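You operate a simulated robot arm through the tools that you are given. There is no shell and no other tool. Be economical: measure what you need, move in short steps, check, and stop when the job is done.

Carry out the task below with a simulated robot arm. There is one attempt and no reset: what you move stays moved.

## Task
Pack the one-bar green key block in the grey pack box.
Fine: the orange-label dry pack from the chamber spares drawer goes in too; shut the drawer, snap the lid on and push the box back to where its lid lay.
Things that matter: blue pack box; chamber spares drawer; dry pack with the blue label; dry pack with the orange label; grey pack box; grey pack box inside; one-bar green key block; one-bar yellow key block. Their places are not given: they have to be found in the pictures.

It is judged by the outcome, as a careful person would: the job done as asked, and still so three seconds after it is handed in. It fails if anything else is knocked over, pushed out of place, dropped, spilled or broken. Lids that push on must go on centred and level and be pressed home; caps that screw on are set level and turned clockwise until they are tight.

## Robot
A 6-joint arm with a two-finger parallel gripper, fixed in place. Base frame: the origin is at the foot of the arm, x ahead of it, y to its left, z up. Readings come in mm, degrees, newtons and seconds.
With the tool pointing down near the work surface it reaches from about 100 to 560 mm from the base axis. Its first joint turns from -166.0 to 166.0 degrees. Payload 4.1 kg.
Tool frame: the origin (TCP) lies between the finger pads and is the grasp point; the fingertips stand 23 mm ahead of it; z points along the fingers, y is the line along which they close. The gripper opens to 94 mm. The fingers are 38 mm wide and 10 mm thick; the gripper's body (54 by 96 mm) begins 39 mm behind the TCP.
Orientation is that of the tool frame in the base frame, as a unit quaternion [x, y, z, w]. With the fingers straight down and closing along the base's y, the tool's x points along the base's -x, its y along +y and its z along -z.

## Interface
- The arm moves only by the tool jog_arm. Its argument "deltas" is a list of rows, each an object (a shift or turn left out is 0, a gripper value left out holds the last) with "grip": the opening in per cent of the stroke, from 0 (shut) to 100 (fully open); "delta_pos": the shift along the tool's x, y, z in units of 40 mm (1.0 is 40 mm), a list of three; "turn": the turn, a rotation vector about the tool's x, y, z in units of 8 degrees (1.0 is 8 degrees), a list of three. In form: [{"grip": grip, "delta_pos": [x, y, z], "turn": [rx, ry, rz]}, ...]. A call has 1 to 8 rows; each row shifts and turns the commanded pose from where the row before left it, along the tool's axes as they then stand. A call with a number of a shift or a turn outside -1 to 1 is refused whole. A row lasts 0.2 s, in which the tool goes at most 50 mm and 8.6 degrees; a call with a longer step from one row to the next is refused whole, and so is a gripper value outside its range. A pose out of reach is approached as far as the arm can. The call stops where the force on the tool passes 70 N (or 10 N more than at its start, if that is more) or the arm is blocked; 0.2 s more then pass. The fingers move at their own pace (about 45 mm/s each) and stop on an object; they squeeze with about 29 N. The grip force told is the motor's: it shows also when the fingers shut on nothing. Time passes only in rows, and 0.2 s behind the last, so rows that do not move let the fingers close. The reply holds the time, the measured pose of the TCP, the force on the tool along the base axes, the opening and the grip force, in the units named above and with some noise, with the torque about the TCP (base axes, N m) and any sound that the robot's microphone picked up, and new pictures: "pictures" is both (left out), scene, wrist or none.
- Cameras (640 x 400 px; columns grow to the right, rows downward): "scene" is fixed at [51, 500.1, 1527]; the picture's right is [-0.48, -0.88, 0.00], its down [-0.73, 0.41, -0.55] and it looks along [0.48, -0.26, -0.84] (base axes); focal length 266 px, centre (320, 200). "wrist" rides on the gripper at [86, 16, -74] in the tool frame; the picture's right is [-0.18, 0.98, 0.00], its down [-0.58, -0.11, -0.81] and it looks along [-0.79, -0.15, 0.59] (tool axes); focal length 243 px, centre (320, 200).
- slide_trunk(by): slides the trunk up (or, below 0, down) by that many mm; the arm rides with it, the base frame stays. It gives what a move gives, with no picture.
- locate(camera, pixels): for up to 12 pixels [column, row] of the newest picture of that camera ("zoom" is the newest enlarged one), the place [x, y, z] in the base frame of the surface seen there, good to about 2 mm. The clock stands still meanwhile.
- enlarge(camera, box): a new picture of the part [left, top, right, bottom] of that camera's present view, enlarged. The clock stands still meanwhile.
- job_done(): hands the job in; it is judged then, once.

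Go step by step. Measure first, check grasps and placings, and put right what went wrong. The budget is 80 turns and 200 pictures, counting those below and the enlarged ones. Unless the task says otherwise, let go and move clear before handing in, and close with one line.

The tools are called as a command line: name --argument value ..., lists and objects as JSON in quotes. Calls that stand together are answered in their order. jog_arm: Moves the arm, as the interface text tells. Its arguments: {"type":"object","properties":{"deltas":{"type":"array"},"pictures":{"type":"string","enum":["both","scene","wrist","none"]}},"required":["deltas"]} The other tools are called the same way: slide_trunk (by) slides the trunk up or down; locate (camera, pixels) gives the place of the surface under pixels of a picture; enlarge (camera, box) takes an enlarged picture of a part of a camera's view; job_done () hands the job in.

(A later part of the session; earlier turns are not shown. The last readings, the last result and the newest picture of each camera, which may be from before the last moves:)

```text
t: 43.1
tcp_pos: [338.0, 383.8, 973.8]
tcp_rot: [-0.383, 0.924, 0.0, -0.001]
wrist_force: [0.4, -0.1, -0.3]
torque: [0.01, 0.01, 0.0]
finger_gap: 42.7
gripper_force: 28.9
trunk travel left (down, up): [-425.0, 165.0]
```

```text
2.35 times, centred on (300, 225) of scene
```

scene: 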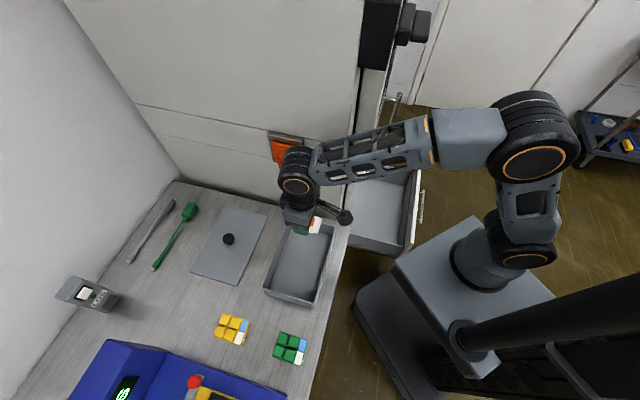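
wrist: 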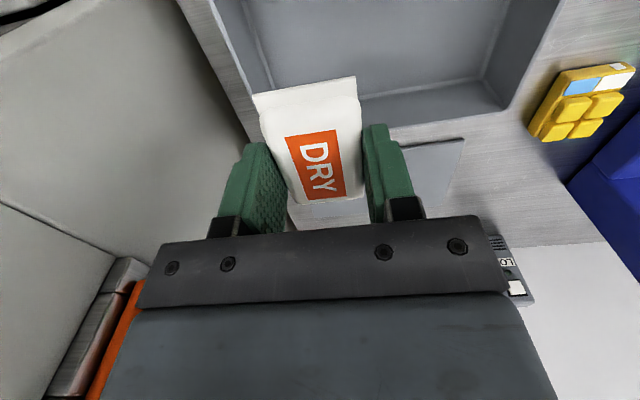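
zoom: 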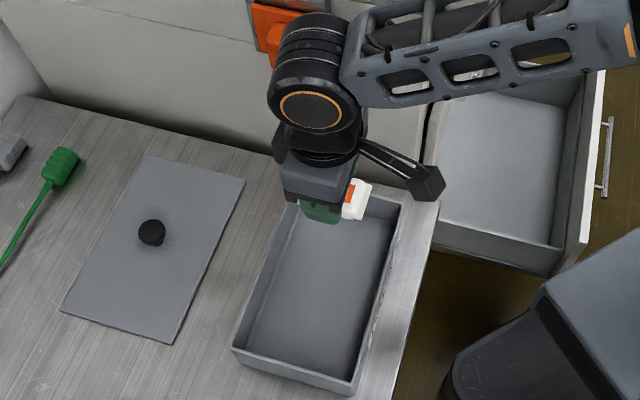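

Rim is z=861, floor 805; box centre (303,421). TCP is well placed for the pack; lower to about 833 and check the force.

jog_arm --deltas '[{"delta_pos": [0, 0, 0.9]}, {"delta_pos": [0, 0, 0.9]}, {"delta_pos": [0, 0, 0.8]}, {"delta_pos": [0, 0, 0.5]}, {"delta_pos": [0, 0, 0.3]}, {"delta_pos": [0, 0, 0.12]}]'

```text
t: 44.5
tcp_pos: [339.8, 381.7, 831.5]
tcp_rot: [-0.383, 0.924, -0.001, -0.001]
wrist_force: [0.8, -0.1, -0.2]
torque: [-0.01, -0.01, -0.01]
finger_gap: 42.7
gripper_force: 28.9
trunk travel left (down, up): [-425.0, 165.0]
```

scene: 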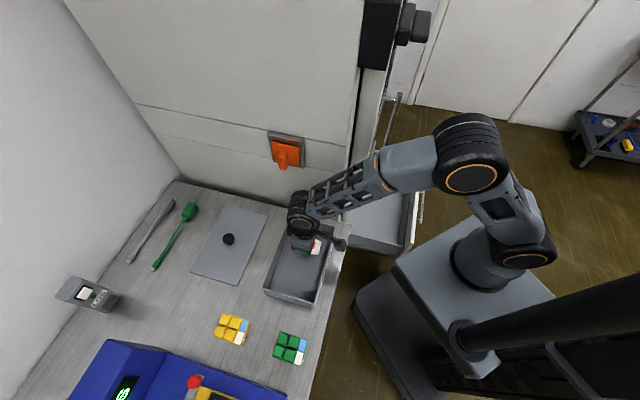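
wrist: 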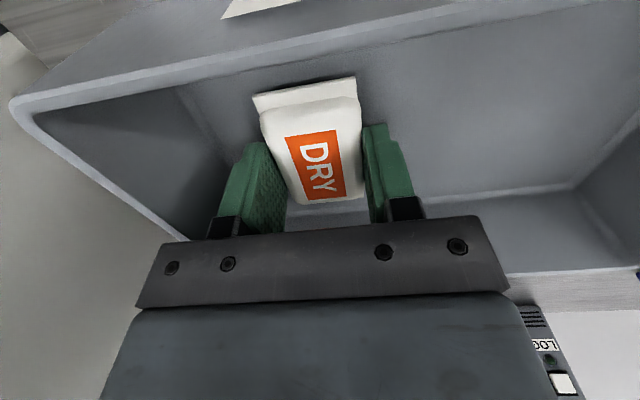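

Pack is just above the floor within the box. Lower 1.5 mm, release gently, then rise.

jog_arm --deltas '[{"delta_pos": [0, 0, 0.04]}, {"grip": 62}, {"grip": 62}, {"grip": 62}, {"delta_pos": [0, 0, -0.5]}, {"delta_pos": [0, 0, -1]}, {"delta_pos": [0, 0, -1]}, {"delta_pos": [0, 0, -1]}]'

enlarge --camera "scene" --box '[180, 300, 340, 400]'

```text
t: 46.3
tcp_pos: [342.1, 380.3, 970.6]
tcp_rot: [-0.384, 0.923, -0.001, -0.002]
wrist_force: [0.0, 0.2, -0.1]
torque: [0.03, -0.02, 0.0]
finger_gap: 58.3
gripper_force: 0.0
trunk travel left (down, up): [-425.0, 165.0]
```

scene: 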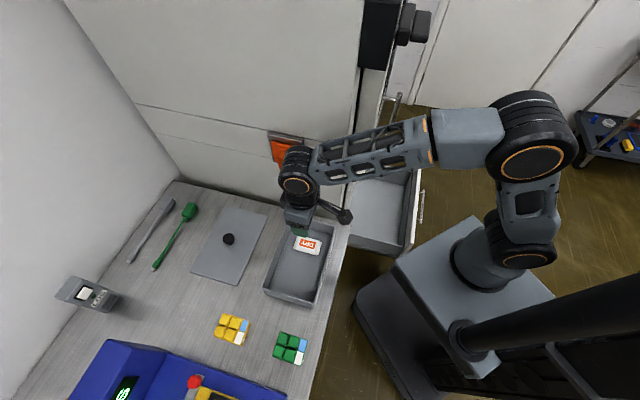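
wrist: 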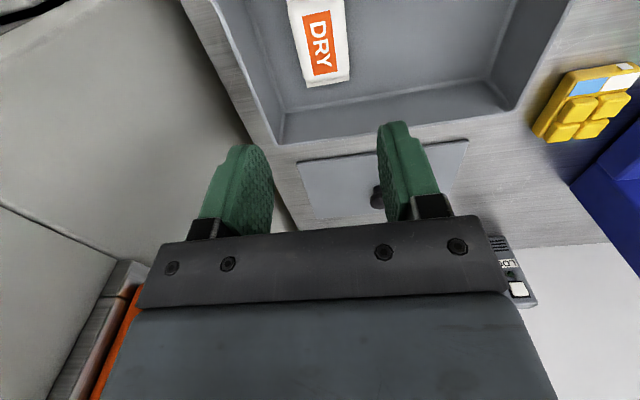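

```text
4.00 times, centred on (260, 350) of scene
```

zoom: 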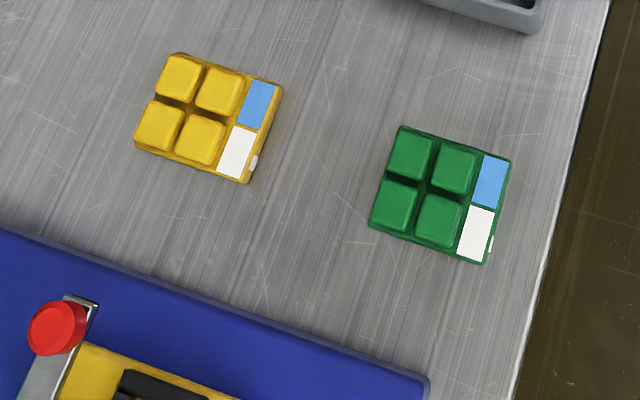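

The pack lies flat in the box. Now measure the green key block from the zoom.

locate --camera "zoom" --pixels '[[406, 132], [507, 162], [483, 258], [375, 224], [410, 155], [440, 220], [490, 182], [425, 190], [395, 240], [520, 200], [440, 290], [260, 250]]'

```text
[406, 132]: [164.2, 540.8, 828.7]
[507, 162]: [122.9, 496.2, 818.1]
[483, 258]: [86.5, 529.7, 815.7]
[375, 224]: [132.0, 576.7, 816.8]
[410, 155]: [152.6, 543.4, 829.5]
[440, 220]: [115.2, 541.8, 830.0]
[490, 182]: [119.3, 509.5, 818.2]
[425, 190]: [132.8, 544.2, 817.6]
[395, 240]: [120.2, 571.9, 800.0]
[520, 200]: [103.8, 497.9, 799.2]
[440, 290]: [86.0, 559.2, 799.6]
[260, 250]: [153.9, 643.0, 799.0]
```

The green block: ~65×50 mm, centre (127,537), aligned with the tool, base top 818, bench 799.5. Move above it.

jog_arm --deltas '[{"delta_pos": [0.146, 0.937, 0], "grip": 82}, {"delta_pos": [0.146, 0.937, 0]}, {"delta_pos": [0.146, 0.937, 0]}, {"delta_pos": [0.146, 0.937, 0]}, {"delta_pos": [0.146, 0.937, 0]}, {"delta_pos": [0.146, 0.937, 0]}, {"delta_pos": [0.146, 0.937, 0.3]}, {"delta_pos": [0, 0, 0.7]}]'

```text
t: 48.1
tcp_pos: [124.0, 537.4, 930.9]
tcp_rot: [-0.383, 0.924, -0.001, -0.001]
wrist_force: [-1.4, 0.2, -0.4]
torque: [0.01, 0.03, 0.02]
finger_gap: 76.9
gripper_force: 0.1
trunk travel left (down, up): [-425.0, 165.0]
```

scene: 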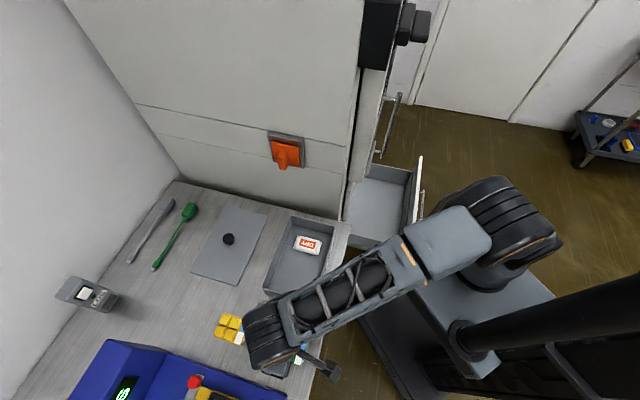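
wrist: 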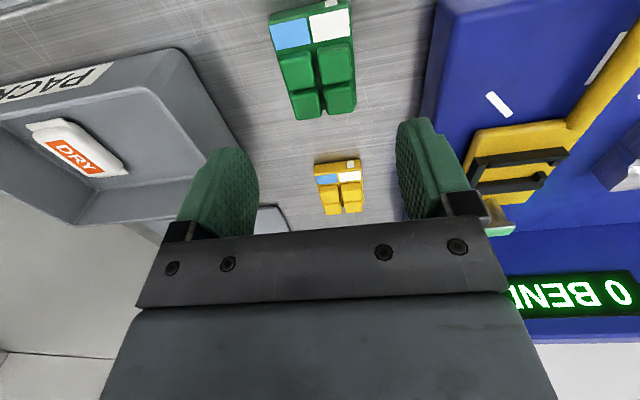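

Re-measure the green block in the wrist view, and the blue machine's edge.

locate --camera "wrist" --pixels '[[274, 25], [345, 8], [285, 70], [352, 50], [300, 112], [350, 108], [320, 70], [435, 60], [428, 110], [240, 130]]'

enlarge --camera "wrist" --box '[220, 0, 420, 125]'

```text
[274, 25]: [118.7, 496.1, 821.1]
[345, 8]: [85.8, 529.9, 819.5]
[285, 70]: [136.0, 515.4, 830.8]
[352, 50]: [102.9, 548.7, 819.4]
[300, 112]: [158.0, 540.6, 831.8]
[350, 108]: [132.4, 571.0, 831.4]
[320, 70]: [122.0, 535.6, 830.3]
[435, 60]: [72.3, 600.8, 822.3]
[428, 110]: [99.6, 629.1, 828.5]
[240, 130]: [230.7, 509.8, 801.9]
```

```text
3.20 times, centred on (320, 62) of wrist
```

zoom: 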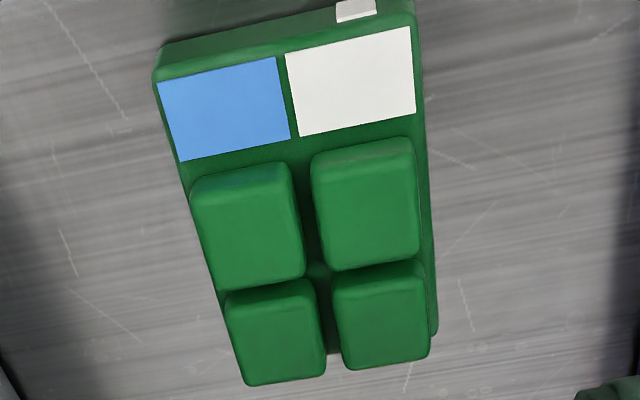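

TCP is centred on the block (124.5,536.5). Descend to 826 and close.

jog_arm --deltas '[{"delta_pos": [0, 0, 0.8]}, {"delta_pos": [0, 0, 0.8]}, {"delta_pos": [0, 0, 0.6]}, {"delta_pos": [0, 0, 0.42]}, {"grip": 82}]'

jog_arm --deltas '[{"grip": 0}, {"grip": 0}, {"grip": 0}, {"grip": 0}]'

```text
t: 49.3
tcp_pos: [126.0, 537.4, 826.9]
tcp_rot: [-0.384, 0.923, -0.001, -0.001]
wrist_force: [0.3, 0.0, 0.9]
torque: [0.0, 0.01, -0.01]
finger_gap: 77.2
gripper_force: 0.0
trunk travel left (down, up): [-425.0, 165.0]
```

scene: 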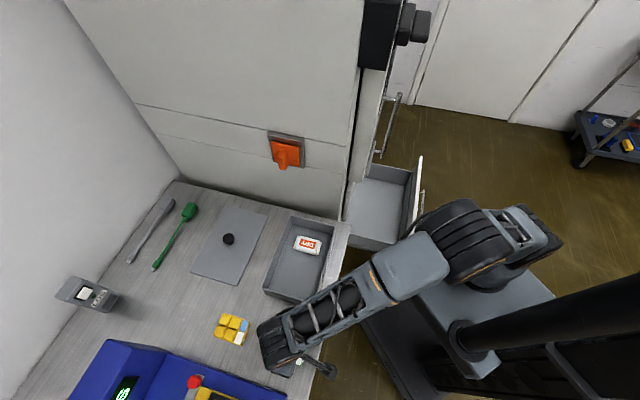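
wrist: 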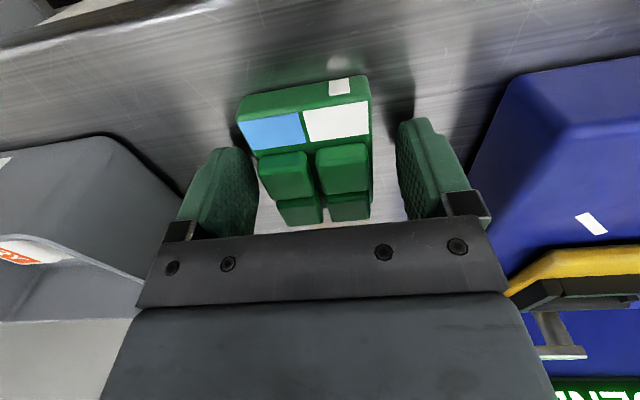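

```text
t: 50.3
tcp_pos: [124.9, 538.7, 827.2]
tcp_rot: [-0.384, 0.923, -0.001, 0.0]
wrist_force: [1.3, -0.2, 0.5]
torque: [0.01, 0.01, -0.02]
finger_gap: 54.9
gripper_force: 29.4
trunk travel left (down, up): [-425.0, 165.0]
```

scene: 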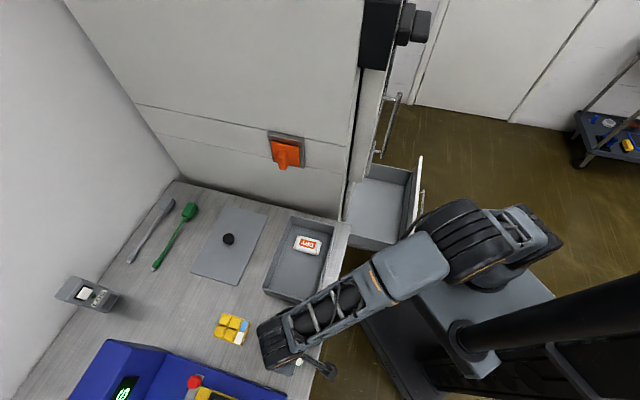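
wrist: 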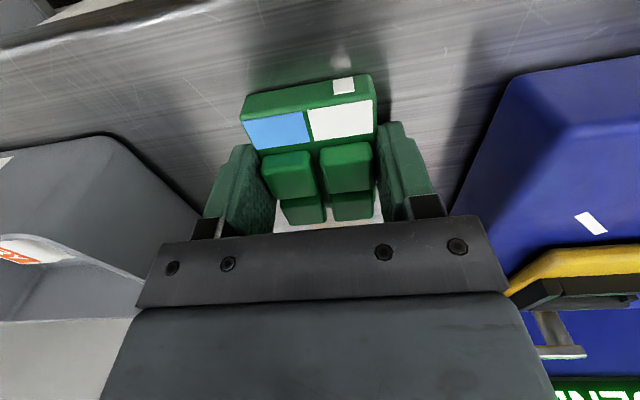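

Held (55 mm); the single white bar confirms one-bar. Lift and carry to the box's free half (267,457).

jog_arm --deltas '[{"delta_pos": [0, 0, -0.6]}, {"delta_pos": [0, 0, -1]}, {"delta_pos": [0, 0, -1]}, {"delta_pos": [-0.27, -0.99, 0]}, {"delta_pos": [-0.27, -0.99, 0]}, {"delta_pos": [-0.27, -0.99, 0]}, {"delta_pos": [-0.27, -0.99, 0]}, {}]'

```text
t: 52.1
tcp_pos: [270.7, 458.4, 928.6]
tcp_rot: [-0.384, 0.924, 0.0, 0.0]
wrist_force: [-0.3, 0.0, -1.9]
torque: [-0.03, -0.02, 0.0]
finger_gap: 55.2
gripper_force: 29.0
trunk travel left (down, up): [-425.0, 165.0]
```

scene: 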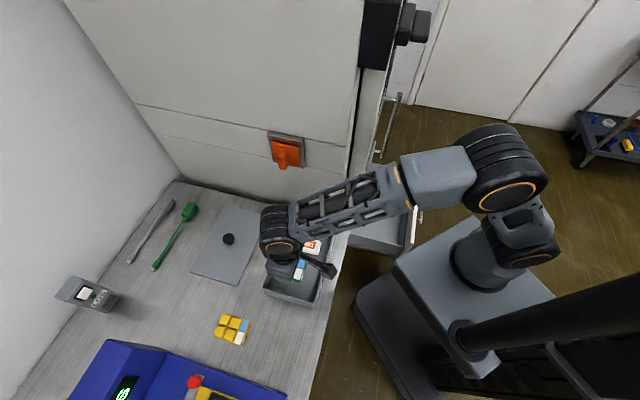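
wrist: 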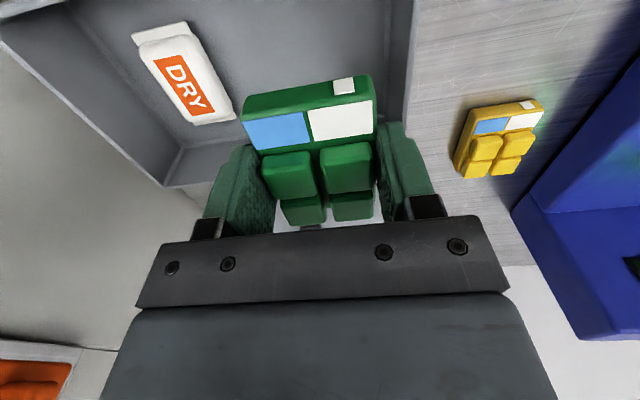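

Well placed above the empty half. Lower, release, and rise.

jog_arm --deltas '[{"delta_pos": [0, 0, 0.8]}, {"delta_pos": [0, 0, 0.8]}, {"delta_pos": [0, 0, 0.5]}, {"delta_pos": [0, 0, 0.27]}, {}]' --pictures "wrist"

jog_arm --deltas '[{"delta_pos": [0, 0, 0.02], "grip": 70}, {"grip": 70}, {"grip": 70}, {"delta_pos": [0, 0, -0.5]}, {"delta_pos": [0, 0, -1]}, {"delta_pos": [0, 0, -1]}, {"delta_pos": [0, 0, -1]}]'

```text
t: 53.3
tcp_pos: [267.4, 457.9, 835.3]
tcp_rot: [-0.383, 0.924, 0.0, 0.0]
wrist_force: [-0.8, 0.5, -0.1]
torque: [-0.02, -0.01, -0.02]
finger_gap: 55.0
gripper_force: 29.3
trunk travel left (down, up): [-425.0, 165.0]
```

wrist: 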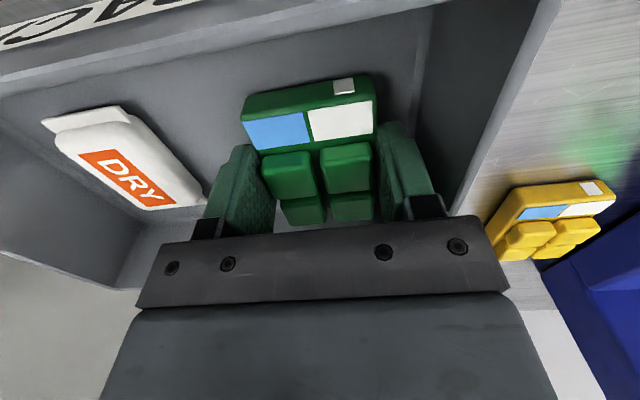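

```text
t: 54.9
tcp_pos: [266.0, 455.0, 976.2]
tcp_rot: [-0.383, 0.924, -0.001, -0.001]
wrist_force: [0.3, -0.3, -0.1]
torque: [0.0, 0.0, 0.01]
finger_gap: 65.8
gripper_force: 0.0
trunk travel left (down, up): [-425.0, 165.0]
```

scene: 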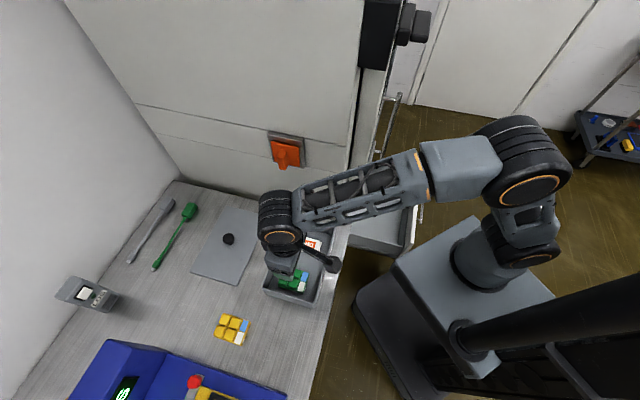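
wrist: 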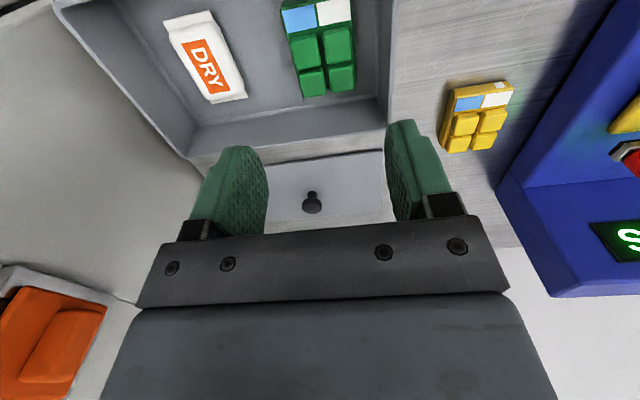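

Both items lie flat in the box. Now the lid: measure its knob (312,203) and edges in the wrist view.

enlarge --camera "wrist" --box '[240, 140, 400, 240]'

locate --camera "wrist" --pixels '[[312, 208], [312, 203], [311, 194], [305, 205], [320, 205], [290, 190], [350, 200], [280, 168], [375, 156], [340, 150], [350, 225], [330, 218]]'

locate --camera "scene" --pixels '[[228, 239], [228, 236], [225, 243], [232, 238], [240, 225], [215, 255], [227, 210], [262, 217], [237, 281], [195, 271]]'

```text
4.00 times, centred on (320, 190) of wrist
```

zoom: 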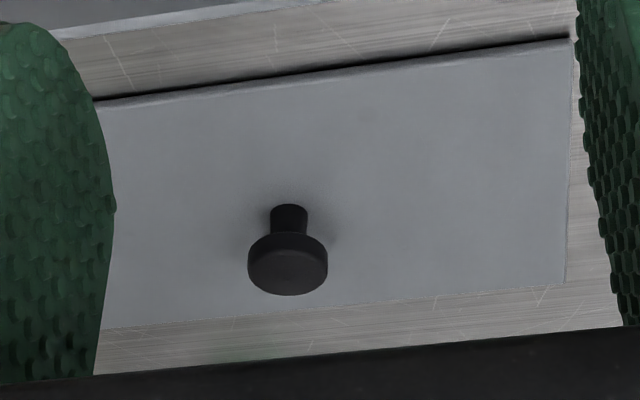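

```text
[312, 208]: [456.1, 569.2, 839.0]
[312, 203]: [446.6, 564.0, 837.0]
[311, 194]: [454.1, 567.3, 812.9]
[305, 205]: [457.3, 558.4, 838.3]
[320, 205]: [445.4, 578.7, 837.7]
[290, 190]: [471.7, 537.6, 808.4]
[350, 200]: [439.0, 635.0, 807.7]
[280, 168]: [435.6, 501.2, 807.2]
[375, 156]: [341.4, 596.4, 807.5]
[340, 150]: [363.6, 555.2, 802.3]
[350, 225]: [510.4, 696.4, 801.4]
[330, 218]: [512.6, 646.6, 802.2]
```

```text
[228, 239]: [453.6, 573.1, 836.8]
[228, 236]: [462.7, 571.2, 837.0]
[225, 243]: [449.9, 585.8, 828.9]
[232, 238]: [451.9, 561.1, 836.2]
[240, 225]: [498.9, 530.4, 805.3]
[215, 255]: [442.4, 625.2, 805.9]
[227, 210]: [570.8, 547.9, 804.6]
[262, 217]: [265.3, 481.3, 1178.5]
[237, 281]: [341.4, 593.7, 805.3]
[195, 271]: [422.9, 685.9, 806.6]
```

The knob cap is centred at (455,571), top z 838, with the lid top at 807. Radius is 730 mm, which may need an outward tilt; I'll first move outward with the tool down to see how far it reaches.

jog_arm --deltas '[{"delta_pos": [-0.9, -0.2, 0.2]}, {"delta_pos": [-0.9, -0.2, 0.2]}, {"delta_pos": [-0.9, -0.2, 0.2]}, {"delta_pos": [-0.9, -0.2, 0.2]}, {"delta_pos": [-0.9, -0.2, 0.2]}, {"delta_pos": [-0.9, -0.2, 0.2]}, {}]'

```text
t: 56.5
tcp_pos: [411.8, 537.2, 932.5]
tcp_rot: [-0.383, 0.924, -0.001, -0.002]
wrist_force: [0.0, -0.2, -0.4]
torque: [-0.02, 0.02, -0.02]
finger_gap: 65.8
gripper_force: 0.1
out of reach, approached as far as the arm can: row 5, 6
trunk travel left (down, up): [-425.0, 165.0]
```

scene: 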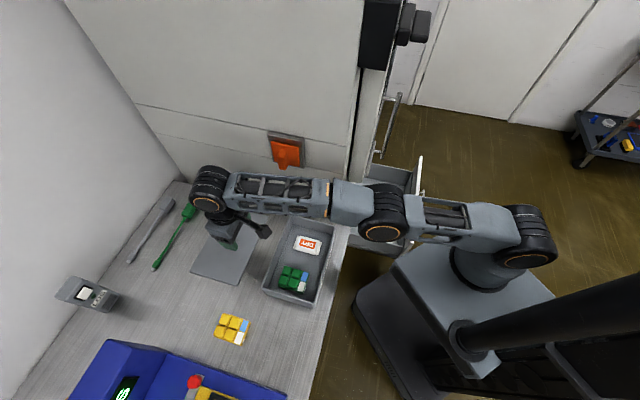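
wrist: 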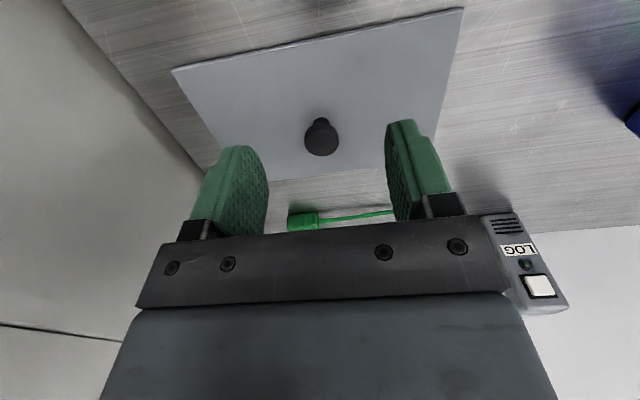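

Tool-down reach is r≈677 here, so a ~22° outward tilt will be needed for the knob. Measure knob and lid corners from this close view.

enlarge --camera "wrist" --box '[160, 0, 480, 200]'

locate --camera "wrist" --pixels '[[321, 150], [321, 140], [306, 140], [338, 138], [321, 156], [321, 121], [174, 72], [462, 12], [448, 110], [318, 42], [240, 55], [390, 28]]'

```text
2.00 times, centred on (320, 100) of wrist
```

zoom: 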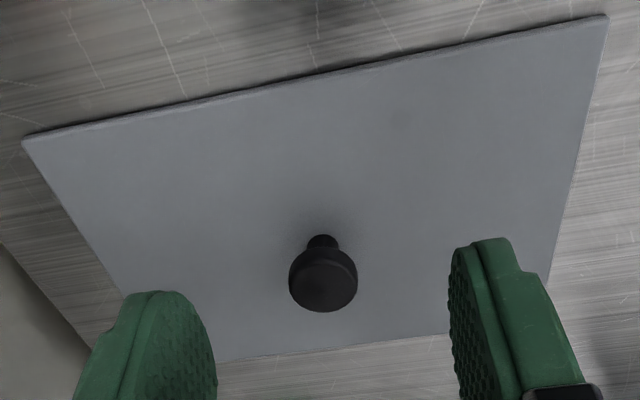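

```text
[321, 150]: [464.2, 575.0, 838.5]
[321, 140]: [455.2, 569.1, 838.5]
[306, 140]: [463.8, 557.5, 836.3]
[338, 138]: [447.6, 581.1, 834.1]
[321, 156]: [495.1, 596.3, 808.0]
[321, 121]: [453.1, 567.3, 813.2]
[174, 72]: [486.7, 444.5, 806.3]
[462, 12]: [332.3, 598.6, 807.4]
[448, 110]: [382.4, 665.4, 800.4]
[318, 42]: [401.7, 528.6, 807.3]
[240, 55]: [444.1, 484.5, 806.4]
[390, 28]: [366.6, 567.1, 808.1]
```

The lid is 218 mm long at 45°, with the knob at (457,570), cap about 28 mm across. I'll tilt outward by 22° about tool y and read where the tool ends up.

jog_arm --deltas '[{"turn": [0, -0.92, 0]}, {"turn": [0, -0.92, 0]}, {"turn": [0, -0.92, 0]}, {}]'

```text
t: 57.5
tcp_pos: [411.7, 538.5, 933.0]
tcp_rot: [-0.376, 0.907, 0.073, 0.177]
wrist_force: [-0.7, 0.4, 0.3]
torque: [-0.01, 0.0, 0.03]
finger_gap: 65.7
gripper_force: 0.0
trunk travel left (down, up): [-425.0, 165.0]
```

scene: 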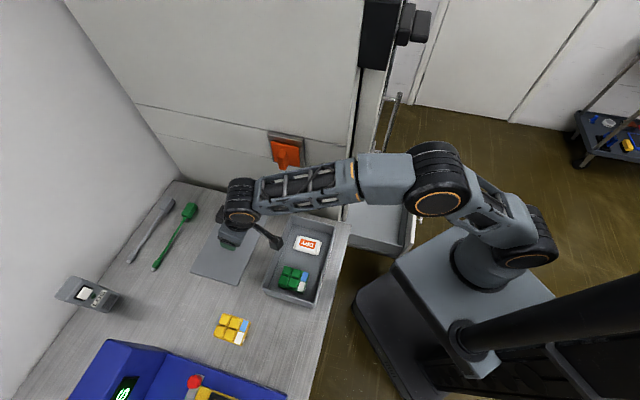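
wrist: 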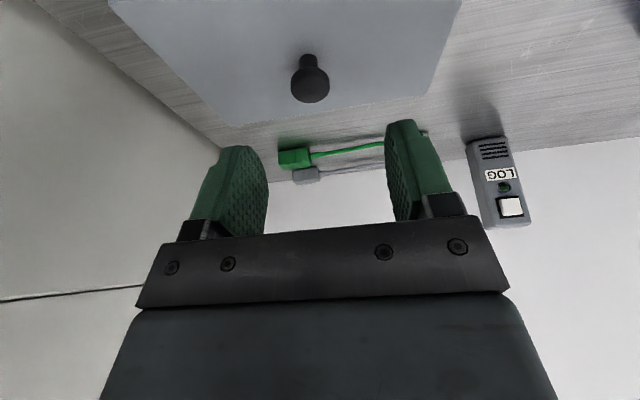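

Tilt works and reach has margin. Move to a hover above the knob.

jog_arm --deltas '[{"delta_pos": [-0.36, -0.12, 0.79]}, {"delta_pos": [-0.36, -0.12, 0.79]}, {}]'

locate --camera "wrist" --pixels '[[321, 170], [310, 130], [315, 150], [320, 140], [320, 120]]'

```text
t: 58.3
tcp_pos: [453.5, 568.9, 883.1]
tcp_rot: [-0.376, 0.907, 0.074, 0.176]
wrist_force: [-0.9, 0.0, -0.6]
torque: [0.04, 0.01, 0.0]
finger_gap: 65.5
gripper_force: 0.1
trunk travel left (down, up): [-425.0, 165.0]
```

scene: 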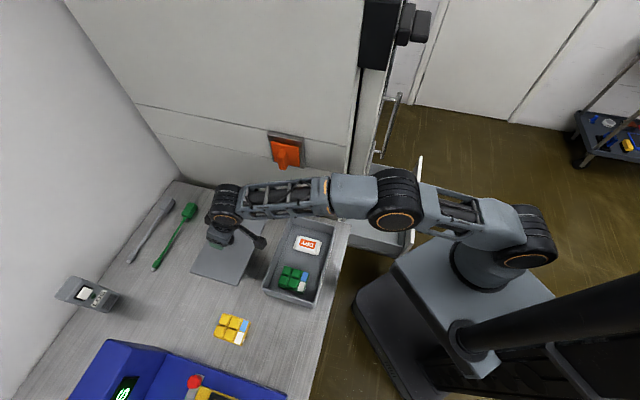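
wrist: 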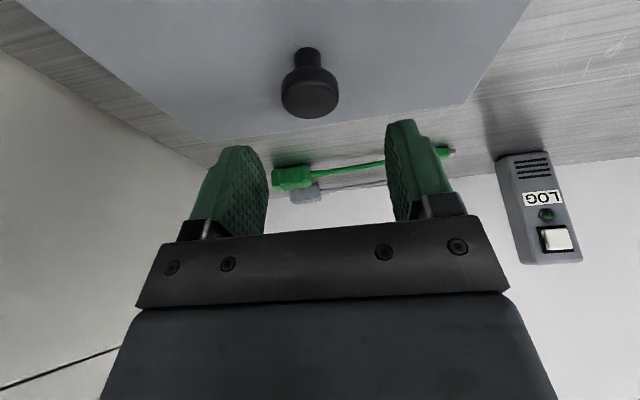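

```text
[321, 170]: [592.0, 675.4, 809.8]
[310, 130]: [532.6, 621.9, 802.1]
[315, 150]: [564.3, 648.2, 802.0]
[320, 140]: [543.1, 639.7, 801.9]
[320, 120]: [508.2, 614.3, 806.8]
```

Aligned above the knob. Descend vertically 41 mm and look.

jog_arm --deltas '[{"delta_pos": [0.19, 0, 0.475]}, {"delta_pos": [0.195, 0.0, 0.475]}, {}]'

locate --camera "wrist" --pixels '[[315, 160], [310, 180], [320, 175], [300, 175], [335, 170], [318, 150]]'

```text
t: 59.1
tcp_pos: [452.2, 570.3, 843.5]
tcp_rot: [-0.377, 0.906, 0.074, 0.176]
wrist_force: [-0.5, -0.1, -0.5]
torque: [0.02, 0.0, -0.01]
finger_gap: 65.6
gripper_force: 0.1
trunk travel left (down, up): [-425.0, 165.0]
```

scene: 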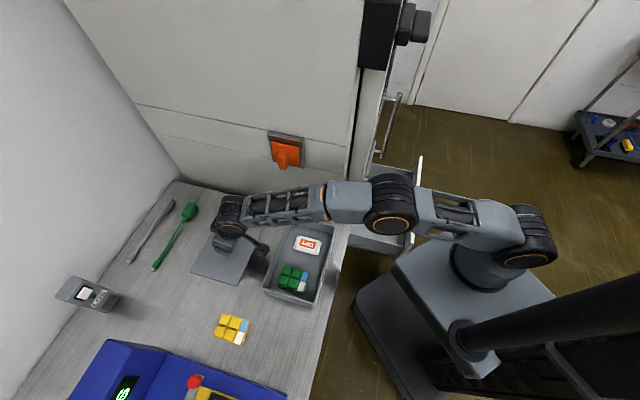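
wrist: 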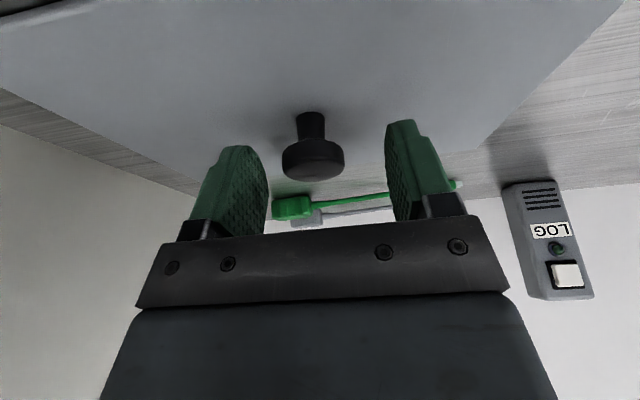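

```text
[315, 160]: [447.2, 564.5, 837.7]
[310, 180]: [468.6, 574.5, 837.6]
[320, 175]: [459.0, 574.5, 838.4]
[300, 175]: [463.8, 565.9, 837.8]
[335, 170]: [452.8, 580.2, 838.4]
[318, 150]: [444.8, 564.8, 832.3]
```

Knob sits between the pads, 2–3 mm off laterally; nudge and close.

jog_arm --deltas '[{"delta_pos": [0, -0.07, 0]}, {"grip": 0}, {"grip": 0}, {"grip": 0}, {"grip": 0}, {"grip": 0}]'

```text
t: 60.5
tcp_pos: [454.7, 567.0, 843.4]
tcp_rot: [-0.376, 0.907, 0.073, 0.176]
wrist_force: [0.2, -0.8, 0.3]
torque: [0.0, 0.01, -0.01]
finger_gap: 30.7
gripper_force: 29.0
trunk travel left (down, up): [-425.0, 165.0]
```

scene: 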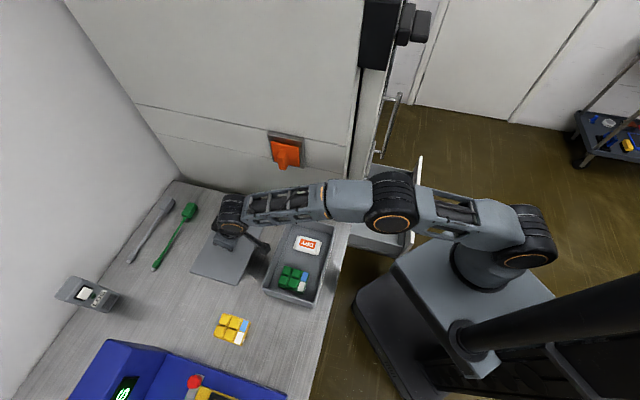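
wrist: 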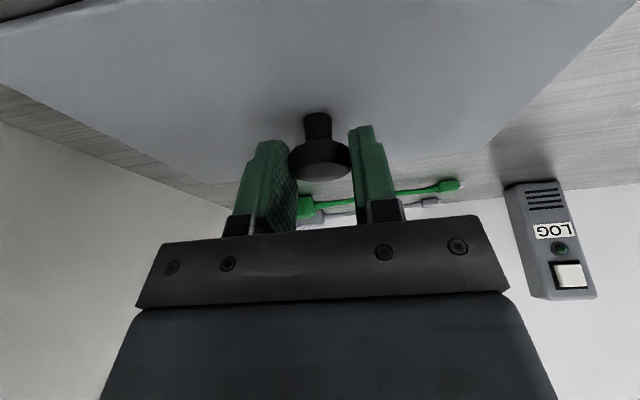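

Knob gripped (30.7 mm). Before lifting, measure the box rim accurately in the scene.

enlarge --camera "scene" --box '[245, 210, 345, 312]'

```text
3.92 times, centred on (295, 261) of scene
```

zoom: 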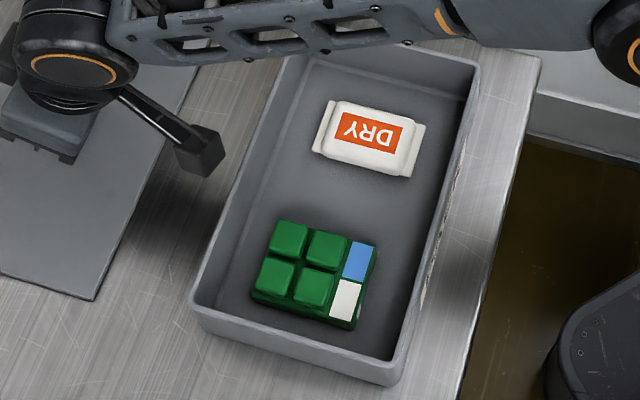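

locate --camera "zoom" --pixels '[[254, 155], [230, 215], [205, 270], [461, 140], [440, 205], [418, 275], [398, 345], [240, 319], [300, 338], [355, 356], [440, 58], [465, 66]]'

```text
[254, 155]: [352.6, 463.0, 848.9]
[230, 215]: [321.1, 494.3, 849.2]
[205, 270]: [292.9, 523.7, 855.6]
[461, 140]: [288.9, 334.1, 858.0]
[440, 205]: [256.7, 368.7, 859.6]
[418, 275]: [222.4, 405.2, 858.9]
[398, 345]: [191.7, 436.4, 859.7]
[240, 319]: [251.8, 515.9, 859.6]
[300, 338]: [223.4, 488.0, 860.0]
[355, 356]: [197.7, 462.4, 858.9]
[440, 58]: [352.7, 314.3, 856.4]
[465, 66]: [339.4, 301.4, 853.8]
```

Box rim centre is at about x+y=721.5, x−y=−113, i.e. (304,417). So the lid must move 216 mm straight back along (−.7,−.7). First lift 80 mm and check the lid hangs level.

jog_arm --deltas '[{"delta_pos": [-0.1, 0, -0.25]}, {"delta_pos": [-0.22, 0, -0.54]}, {"delta_pos": [-0.22, 0, -0.54]}, {"delta_pos": [-0.22, 0, -0.54]}, {}]'

enlarge --camera "scene" --box '[170, 170, 340, 310]'

```text
t: 61.7
tcp_pos: [453.1, 567.5, 926.7]
tcp_rot: [-0.376, 0.907, 0.073, 0.176]
wrist_force: [0.1, -0.4, -1.6]
torque: [0.04, 0.01, 0.04]
finger_gap: 30.7
gripper_force: 28.8
trunk travel left (down, up): [-425.0, 165.0]
```

scene: 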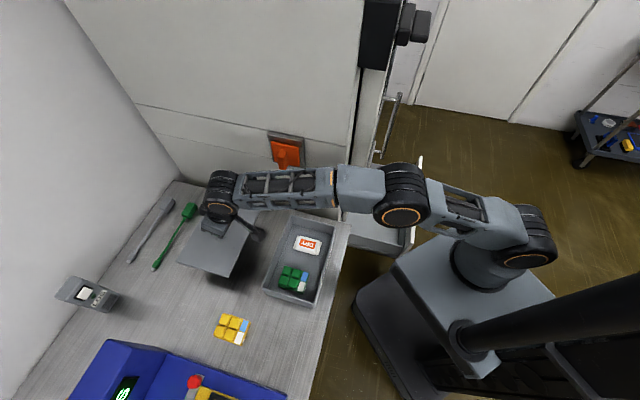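
wrist: 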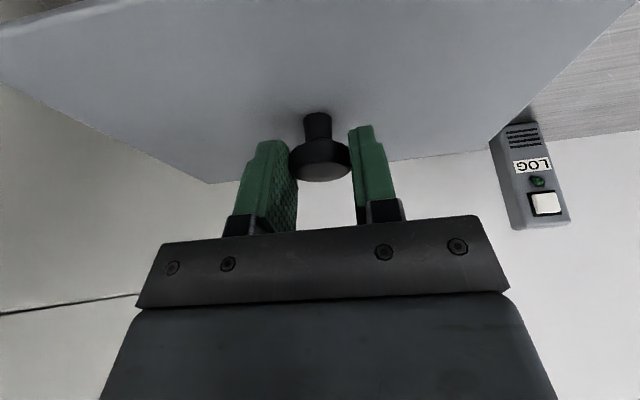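

```text
2.86 times, centred on (255, 240) of scene
```

zoom: 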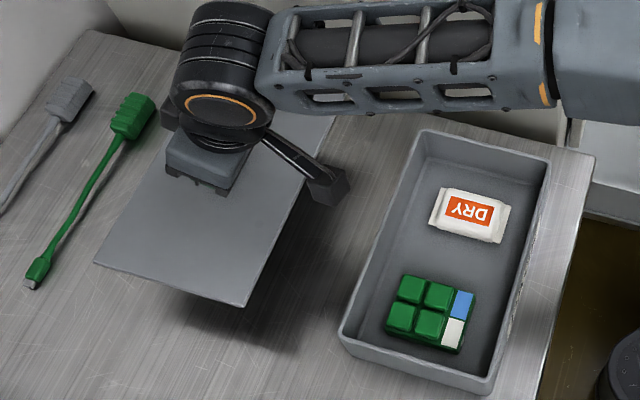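

The lid is up; check its level with several points, plus the bench/other items unchanged.

locate --camera "zoom" --pixels '[[102, 260], [241, 302], [150, 185], [275, 215], [328, 125], [200, 240], [120, 240], [240, 285], [320, 130]]'

locate --camera "wrist" --pixels '[[100, 60], [30, 60], [500, 60], [600, 20], [260, 130], [210, 178], [480, 150], [400, 40]]'

```text
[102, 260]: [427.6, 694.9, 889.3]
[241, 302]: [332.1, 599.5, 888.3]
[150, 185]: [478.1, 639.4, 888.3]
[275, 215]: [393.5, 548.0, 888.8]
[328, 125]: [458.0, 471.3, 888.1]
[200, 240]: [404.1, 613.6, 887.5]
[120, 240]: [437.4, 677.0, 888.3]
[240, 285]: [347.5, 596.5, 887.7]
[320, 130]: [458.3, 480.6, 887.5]
```

```text
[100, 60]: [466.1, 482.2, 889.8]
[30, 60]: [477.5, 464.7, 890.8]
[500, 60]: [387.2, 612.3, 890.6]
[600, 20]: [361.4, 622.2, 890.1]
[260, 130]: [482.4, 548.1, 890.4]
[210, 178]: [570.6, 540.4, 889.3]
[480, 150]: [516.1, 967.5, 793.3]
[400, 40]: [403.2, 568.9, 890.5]
```

Lid level (z 887.5–890 everywhere), centre x+y≈1027. Move back 215.6 mm over the box.

jog_arm --deltas '[{"delta_pos": [0.833, 0, -0.337]}, {"delta_pos": [0.833, 0, -0.337]}, {"delta_pos": [0.833, 0, -0.337]}, {"delta_pos": [0.833, 0, -0.337]}, {"delta_pos": [0.833, 0, -0.337]}, {"delta_pos": [0.833, 0, -0.337]}, {}]'

enlarge --camera "scene" --box '[220, 190, 360, 320]'

```text
t: 63.3
tcp_pos: [304.5, 411.8, 925.9]
tcp_rot: [-0.376, 0.907, 0.073, 0.176]
wrist_force: [0.7, -1.2, 0.4]
torque: [0.03, 0.0, 0.03]
finger_gap: 30.6
gripper_force: 29.5
trunk travel left (down, up): [-425.0, 165.0]
```

scene: 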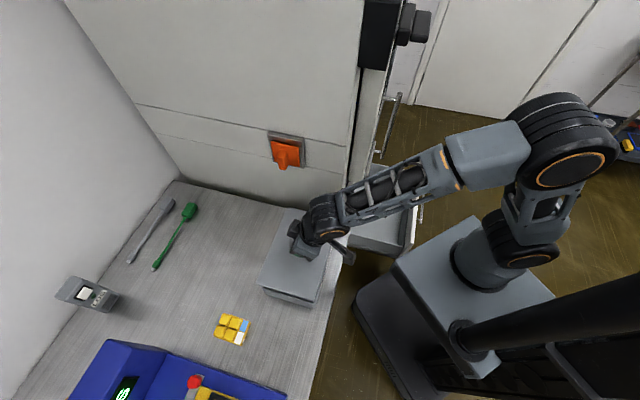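
wrist: 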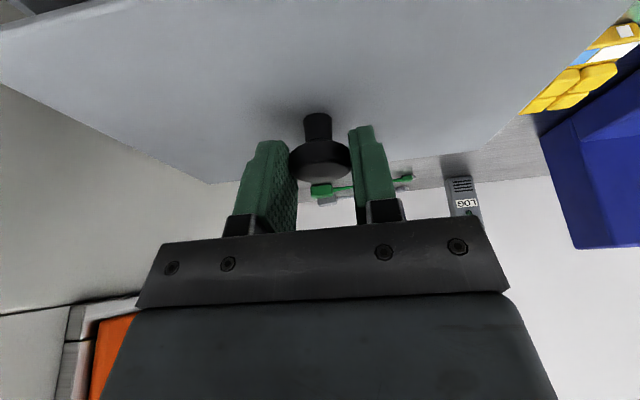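

```text
3.08 times, centred on (290, 255) of scene
```

zoom: 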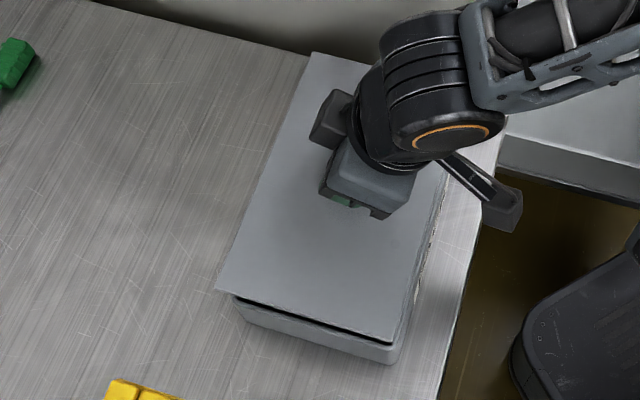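

Check lid corners against the box rim below it.

locate --camera "zoom" --pixels '[[220, 287], [391, 338], [314, 58], [300, 309], [280, 305], [340, 322], [240, 240], [402, 290], [386, 354], [320, 338], [250, 315], [260, 200]]'

jog_arm --deltas '[{}, {}]' --pictures "none"

```text
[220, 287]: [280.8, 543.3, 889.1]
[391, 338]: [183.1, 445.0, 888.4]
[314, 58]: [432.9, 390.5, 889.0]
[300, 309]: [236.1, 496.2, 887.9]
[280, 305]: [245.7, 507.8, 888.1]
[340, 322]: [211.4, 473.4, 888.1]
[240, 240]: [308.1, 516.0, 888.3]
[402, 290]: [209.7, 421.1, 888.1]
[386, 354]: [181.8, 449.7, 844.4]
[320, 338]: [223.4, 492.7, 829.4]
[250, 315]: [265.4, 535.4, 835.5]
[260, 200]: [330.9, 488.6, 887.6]
```

```text
t: 63.9
tcp_pos: [305.8, 412.5, 925.5]
tcp_rot: [-0.377, 0.907, 0.073, 0.176]
wrist_force: [-1.0, 0.6, -0.2]
torque: [0.01, 0.0, 0.0]
finger_gap: 30.6
gripper_force: 29.0
trunk travel left (down, up): [-425.0, 165.0]
```

The lid sits ~3 mm too far in (.7,.7) and ~3 mm toward the wall; correct that and lower 12 mm, then re-measure.

jog_arm --deltas '[{"delta_pos": [0.187, 0.07, 0.248]}, {}, {}]'

enlarge --camera "scene" --box '[250, 270, 330, 320]'

enlarge --camera "wrist" --box '[0, 0, 640, 240]'

enlarge --camera "scene" --box '[240, 200, 350, 310]'

```text
t: 64.7
tcp_pos: [297.8, 411.9, 913.8]
tcp_rot: [-0.376, 0.907, 0.073, 0.176]
wrist_force: [0.2, -0.9, -1.1]
torque: [0.0, -0.01, 0.02]
finger_gap: 30.5
gripper_force: 28.4
trunk travel left (down, up): [-425.0, 165.0]
```

scene: 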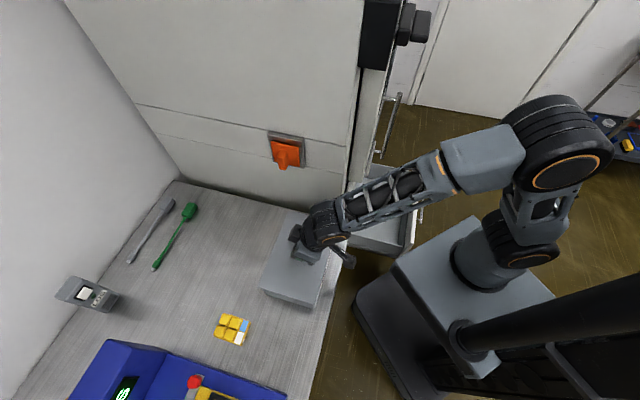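
wrist: 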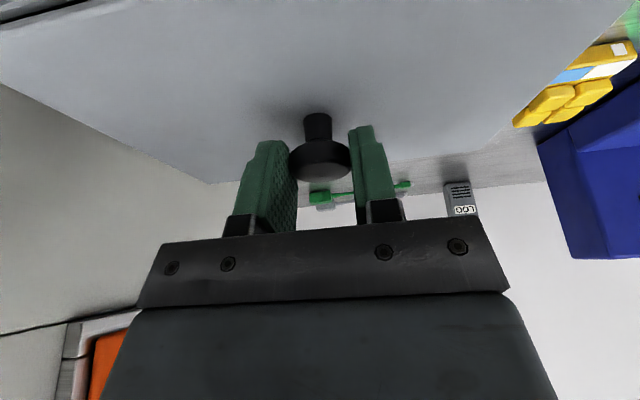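

```text
8.00 times, centred on (290, 295) of scene
```

zoom: 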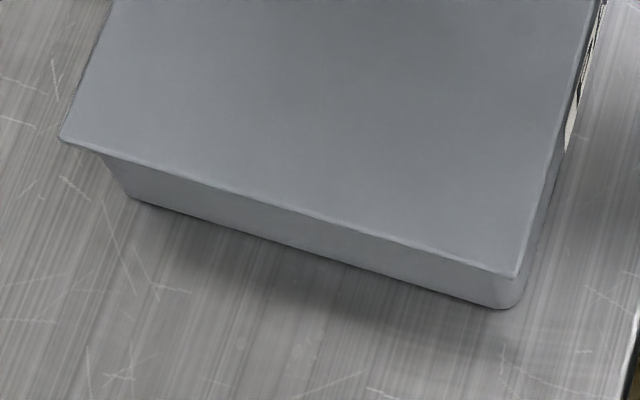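

```text
1.00 times, centred on (320, 120) of wrist
```

zoom: 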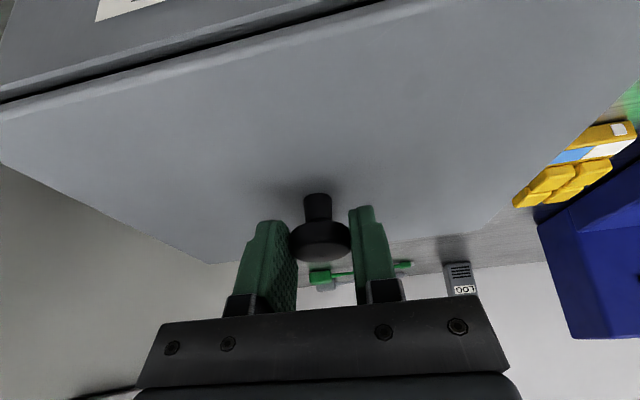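

```text
3.64 times, centred on (295, 255) of scene
```

zoom: 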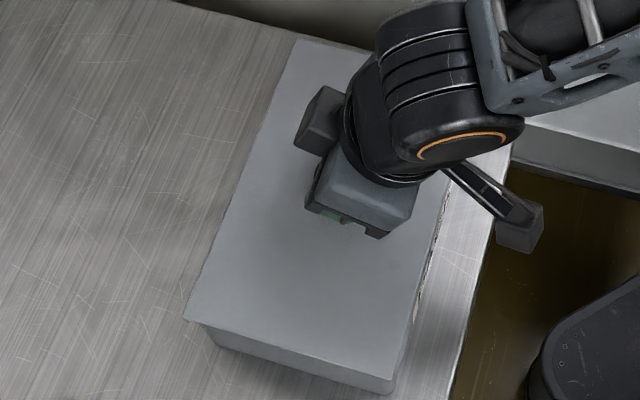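

enlarge --camera "scene" --box '[250, 270, 330, 320]'

locate --camera "zoom" --pixels '[[66, 141], [513, 272], [290, 212], [130, 190], [300, 250], [490, 300], [515, 295], [545, 215], [110, 160], [200, 195], [400, 260], [560, 130]]'

locate --camera "wrist" --pixels '[[5, 25], [70, 10], [120, 0], [3, 80], [205, 182], [500, 130], [100, 130]]'

```text
8.00 times, centred on (290, 295) of scene
```

zoom: 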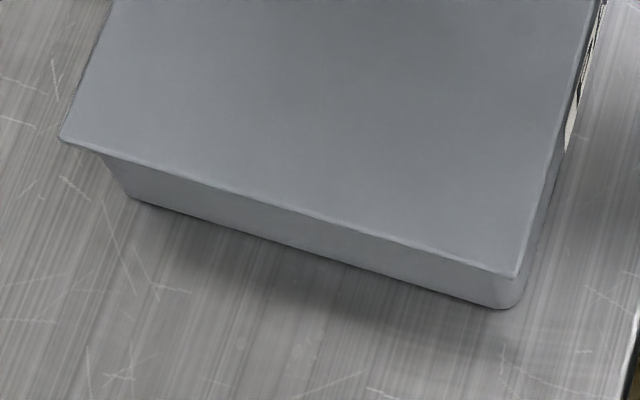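

```text
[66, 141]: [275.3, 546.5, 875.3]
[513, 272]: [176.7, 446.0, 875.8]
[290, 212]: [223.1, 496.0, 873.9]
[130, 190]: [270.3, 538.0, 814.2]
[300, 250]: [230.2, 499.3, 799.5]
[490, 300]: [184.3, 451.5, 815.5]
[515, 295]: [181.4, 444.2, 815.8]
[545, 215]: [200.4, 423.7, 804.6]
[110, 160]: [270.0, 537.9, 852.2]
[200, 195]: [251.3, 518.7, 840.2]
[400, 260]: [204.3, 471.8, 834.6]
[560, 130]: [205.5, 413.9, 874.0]
```

```text
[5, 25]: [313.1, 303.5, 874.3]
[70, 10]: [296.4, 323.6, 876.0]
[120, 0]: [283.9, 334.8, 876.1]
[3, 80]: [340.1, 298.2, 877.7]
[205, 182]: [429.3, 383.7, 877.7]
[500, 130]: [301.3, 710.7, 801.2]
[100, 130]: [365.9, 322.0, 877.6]
```

Lid now: ends −270.5/+43 vs box −267.5/+40, sides 622.7/821.8 vs ~624/818: centred within ~1 mm. Lower in small steps until contact.

jog_arm --deltas '[{"delta_pos": [0.0375, 0, 0.0927]}, {"delta_pos": [0.0375, 0, 0.0927]}, {"delta_pos": [0.019, 0, 0.047]}, {"delta_pos": [0.019, 0, 0.047]}, {}]' --pictures "none"

```text
t: 65.9
tcp_pos: [299.7, 413.1, 903.8]
tcp_rot: [-0.376, 0.906, 0.076, 0.179]
wrist_force: [2.4, -4.7, 25.9]
torque: [-0.01, -0.14, -0.07]
finger_gap: 30.8
gripper_force: 28.8
trunk travel left (down, up): [-425.0, 165.0]
heard: snap
```

A snap was heard with 26 N. Look at how the lid sits.

enlarge --camera "scene" --box '[240, 200, 350, 315]'

locate --camera "zoom" --pixels '[[192, 322], [300, 355], [398, 384], [220, 250], [380, 330], [260, 150], [300, 60], [300, 260], [430, 240], [300, 365], [380, 388], [230, 343]]'

```text
3.48 times, centred on (295, 258) of scene
```

zoom: 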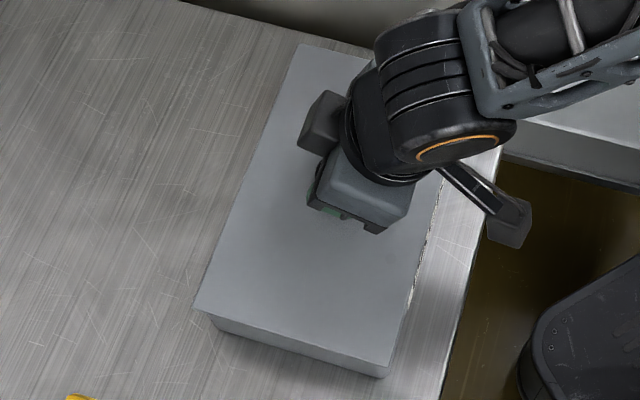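

```text
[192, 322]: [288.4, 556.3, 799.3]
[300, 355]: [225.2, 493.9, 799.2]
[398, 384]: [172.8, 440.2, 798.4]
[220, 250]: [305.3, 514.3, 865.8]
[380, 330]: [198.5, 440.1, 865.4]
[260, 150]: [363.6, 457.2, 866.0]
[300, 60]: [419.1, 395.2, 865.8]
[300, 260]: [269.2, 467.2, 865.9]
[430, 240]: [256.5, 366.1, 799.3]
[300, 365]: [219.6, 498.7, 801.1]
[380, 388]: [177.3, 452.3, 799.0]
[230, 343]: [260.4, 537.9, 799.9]
```

The lid top is level at 865.4–866 all over. Press a bit more to be sure it's home.

jog_arm --deltas '[{"delta_pos": [0.012, 0, 0.03]}, {"delta_pos": [0.012, 0, 0.03]}, {}]' --pictures "wrist"

locate --camera "wrist" --pixels '[[100, 60], [30, 60], [500, 60], [260, 130], [190, 165], [440, 120], [400, 40]]'

```text
t: 66.7
tcp_pos: [298.3, 413.3, 897.9]
tcp_rot: [-0.377, 0.907, 0.073, 0.176]
wrist_force: [5.2, 0.7, 23.4]
torque: [-0.02, -0.23, -0.06]
finger_gap: 31.2
gripper_force: 29.3
trunk travel left (down, up): [-425.0, 165.0]
```

wrist: 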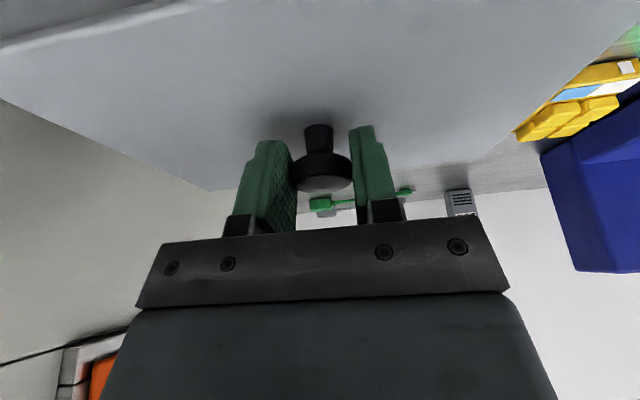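

```text
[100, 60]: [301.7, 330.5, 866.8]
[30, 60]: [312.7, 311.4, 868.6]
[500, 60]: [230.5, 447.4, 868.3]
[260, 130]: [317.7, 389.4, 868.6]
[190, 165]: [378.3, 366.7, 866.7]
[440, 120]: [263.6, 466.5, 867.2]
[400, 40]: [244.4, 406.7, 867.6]
```

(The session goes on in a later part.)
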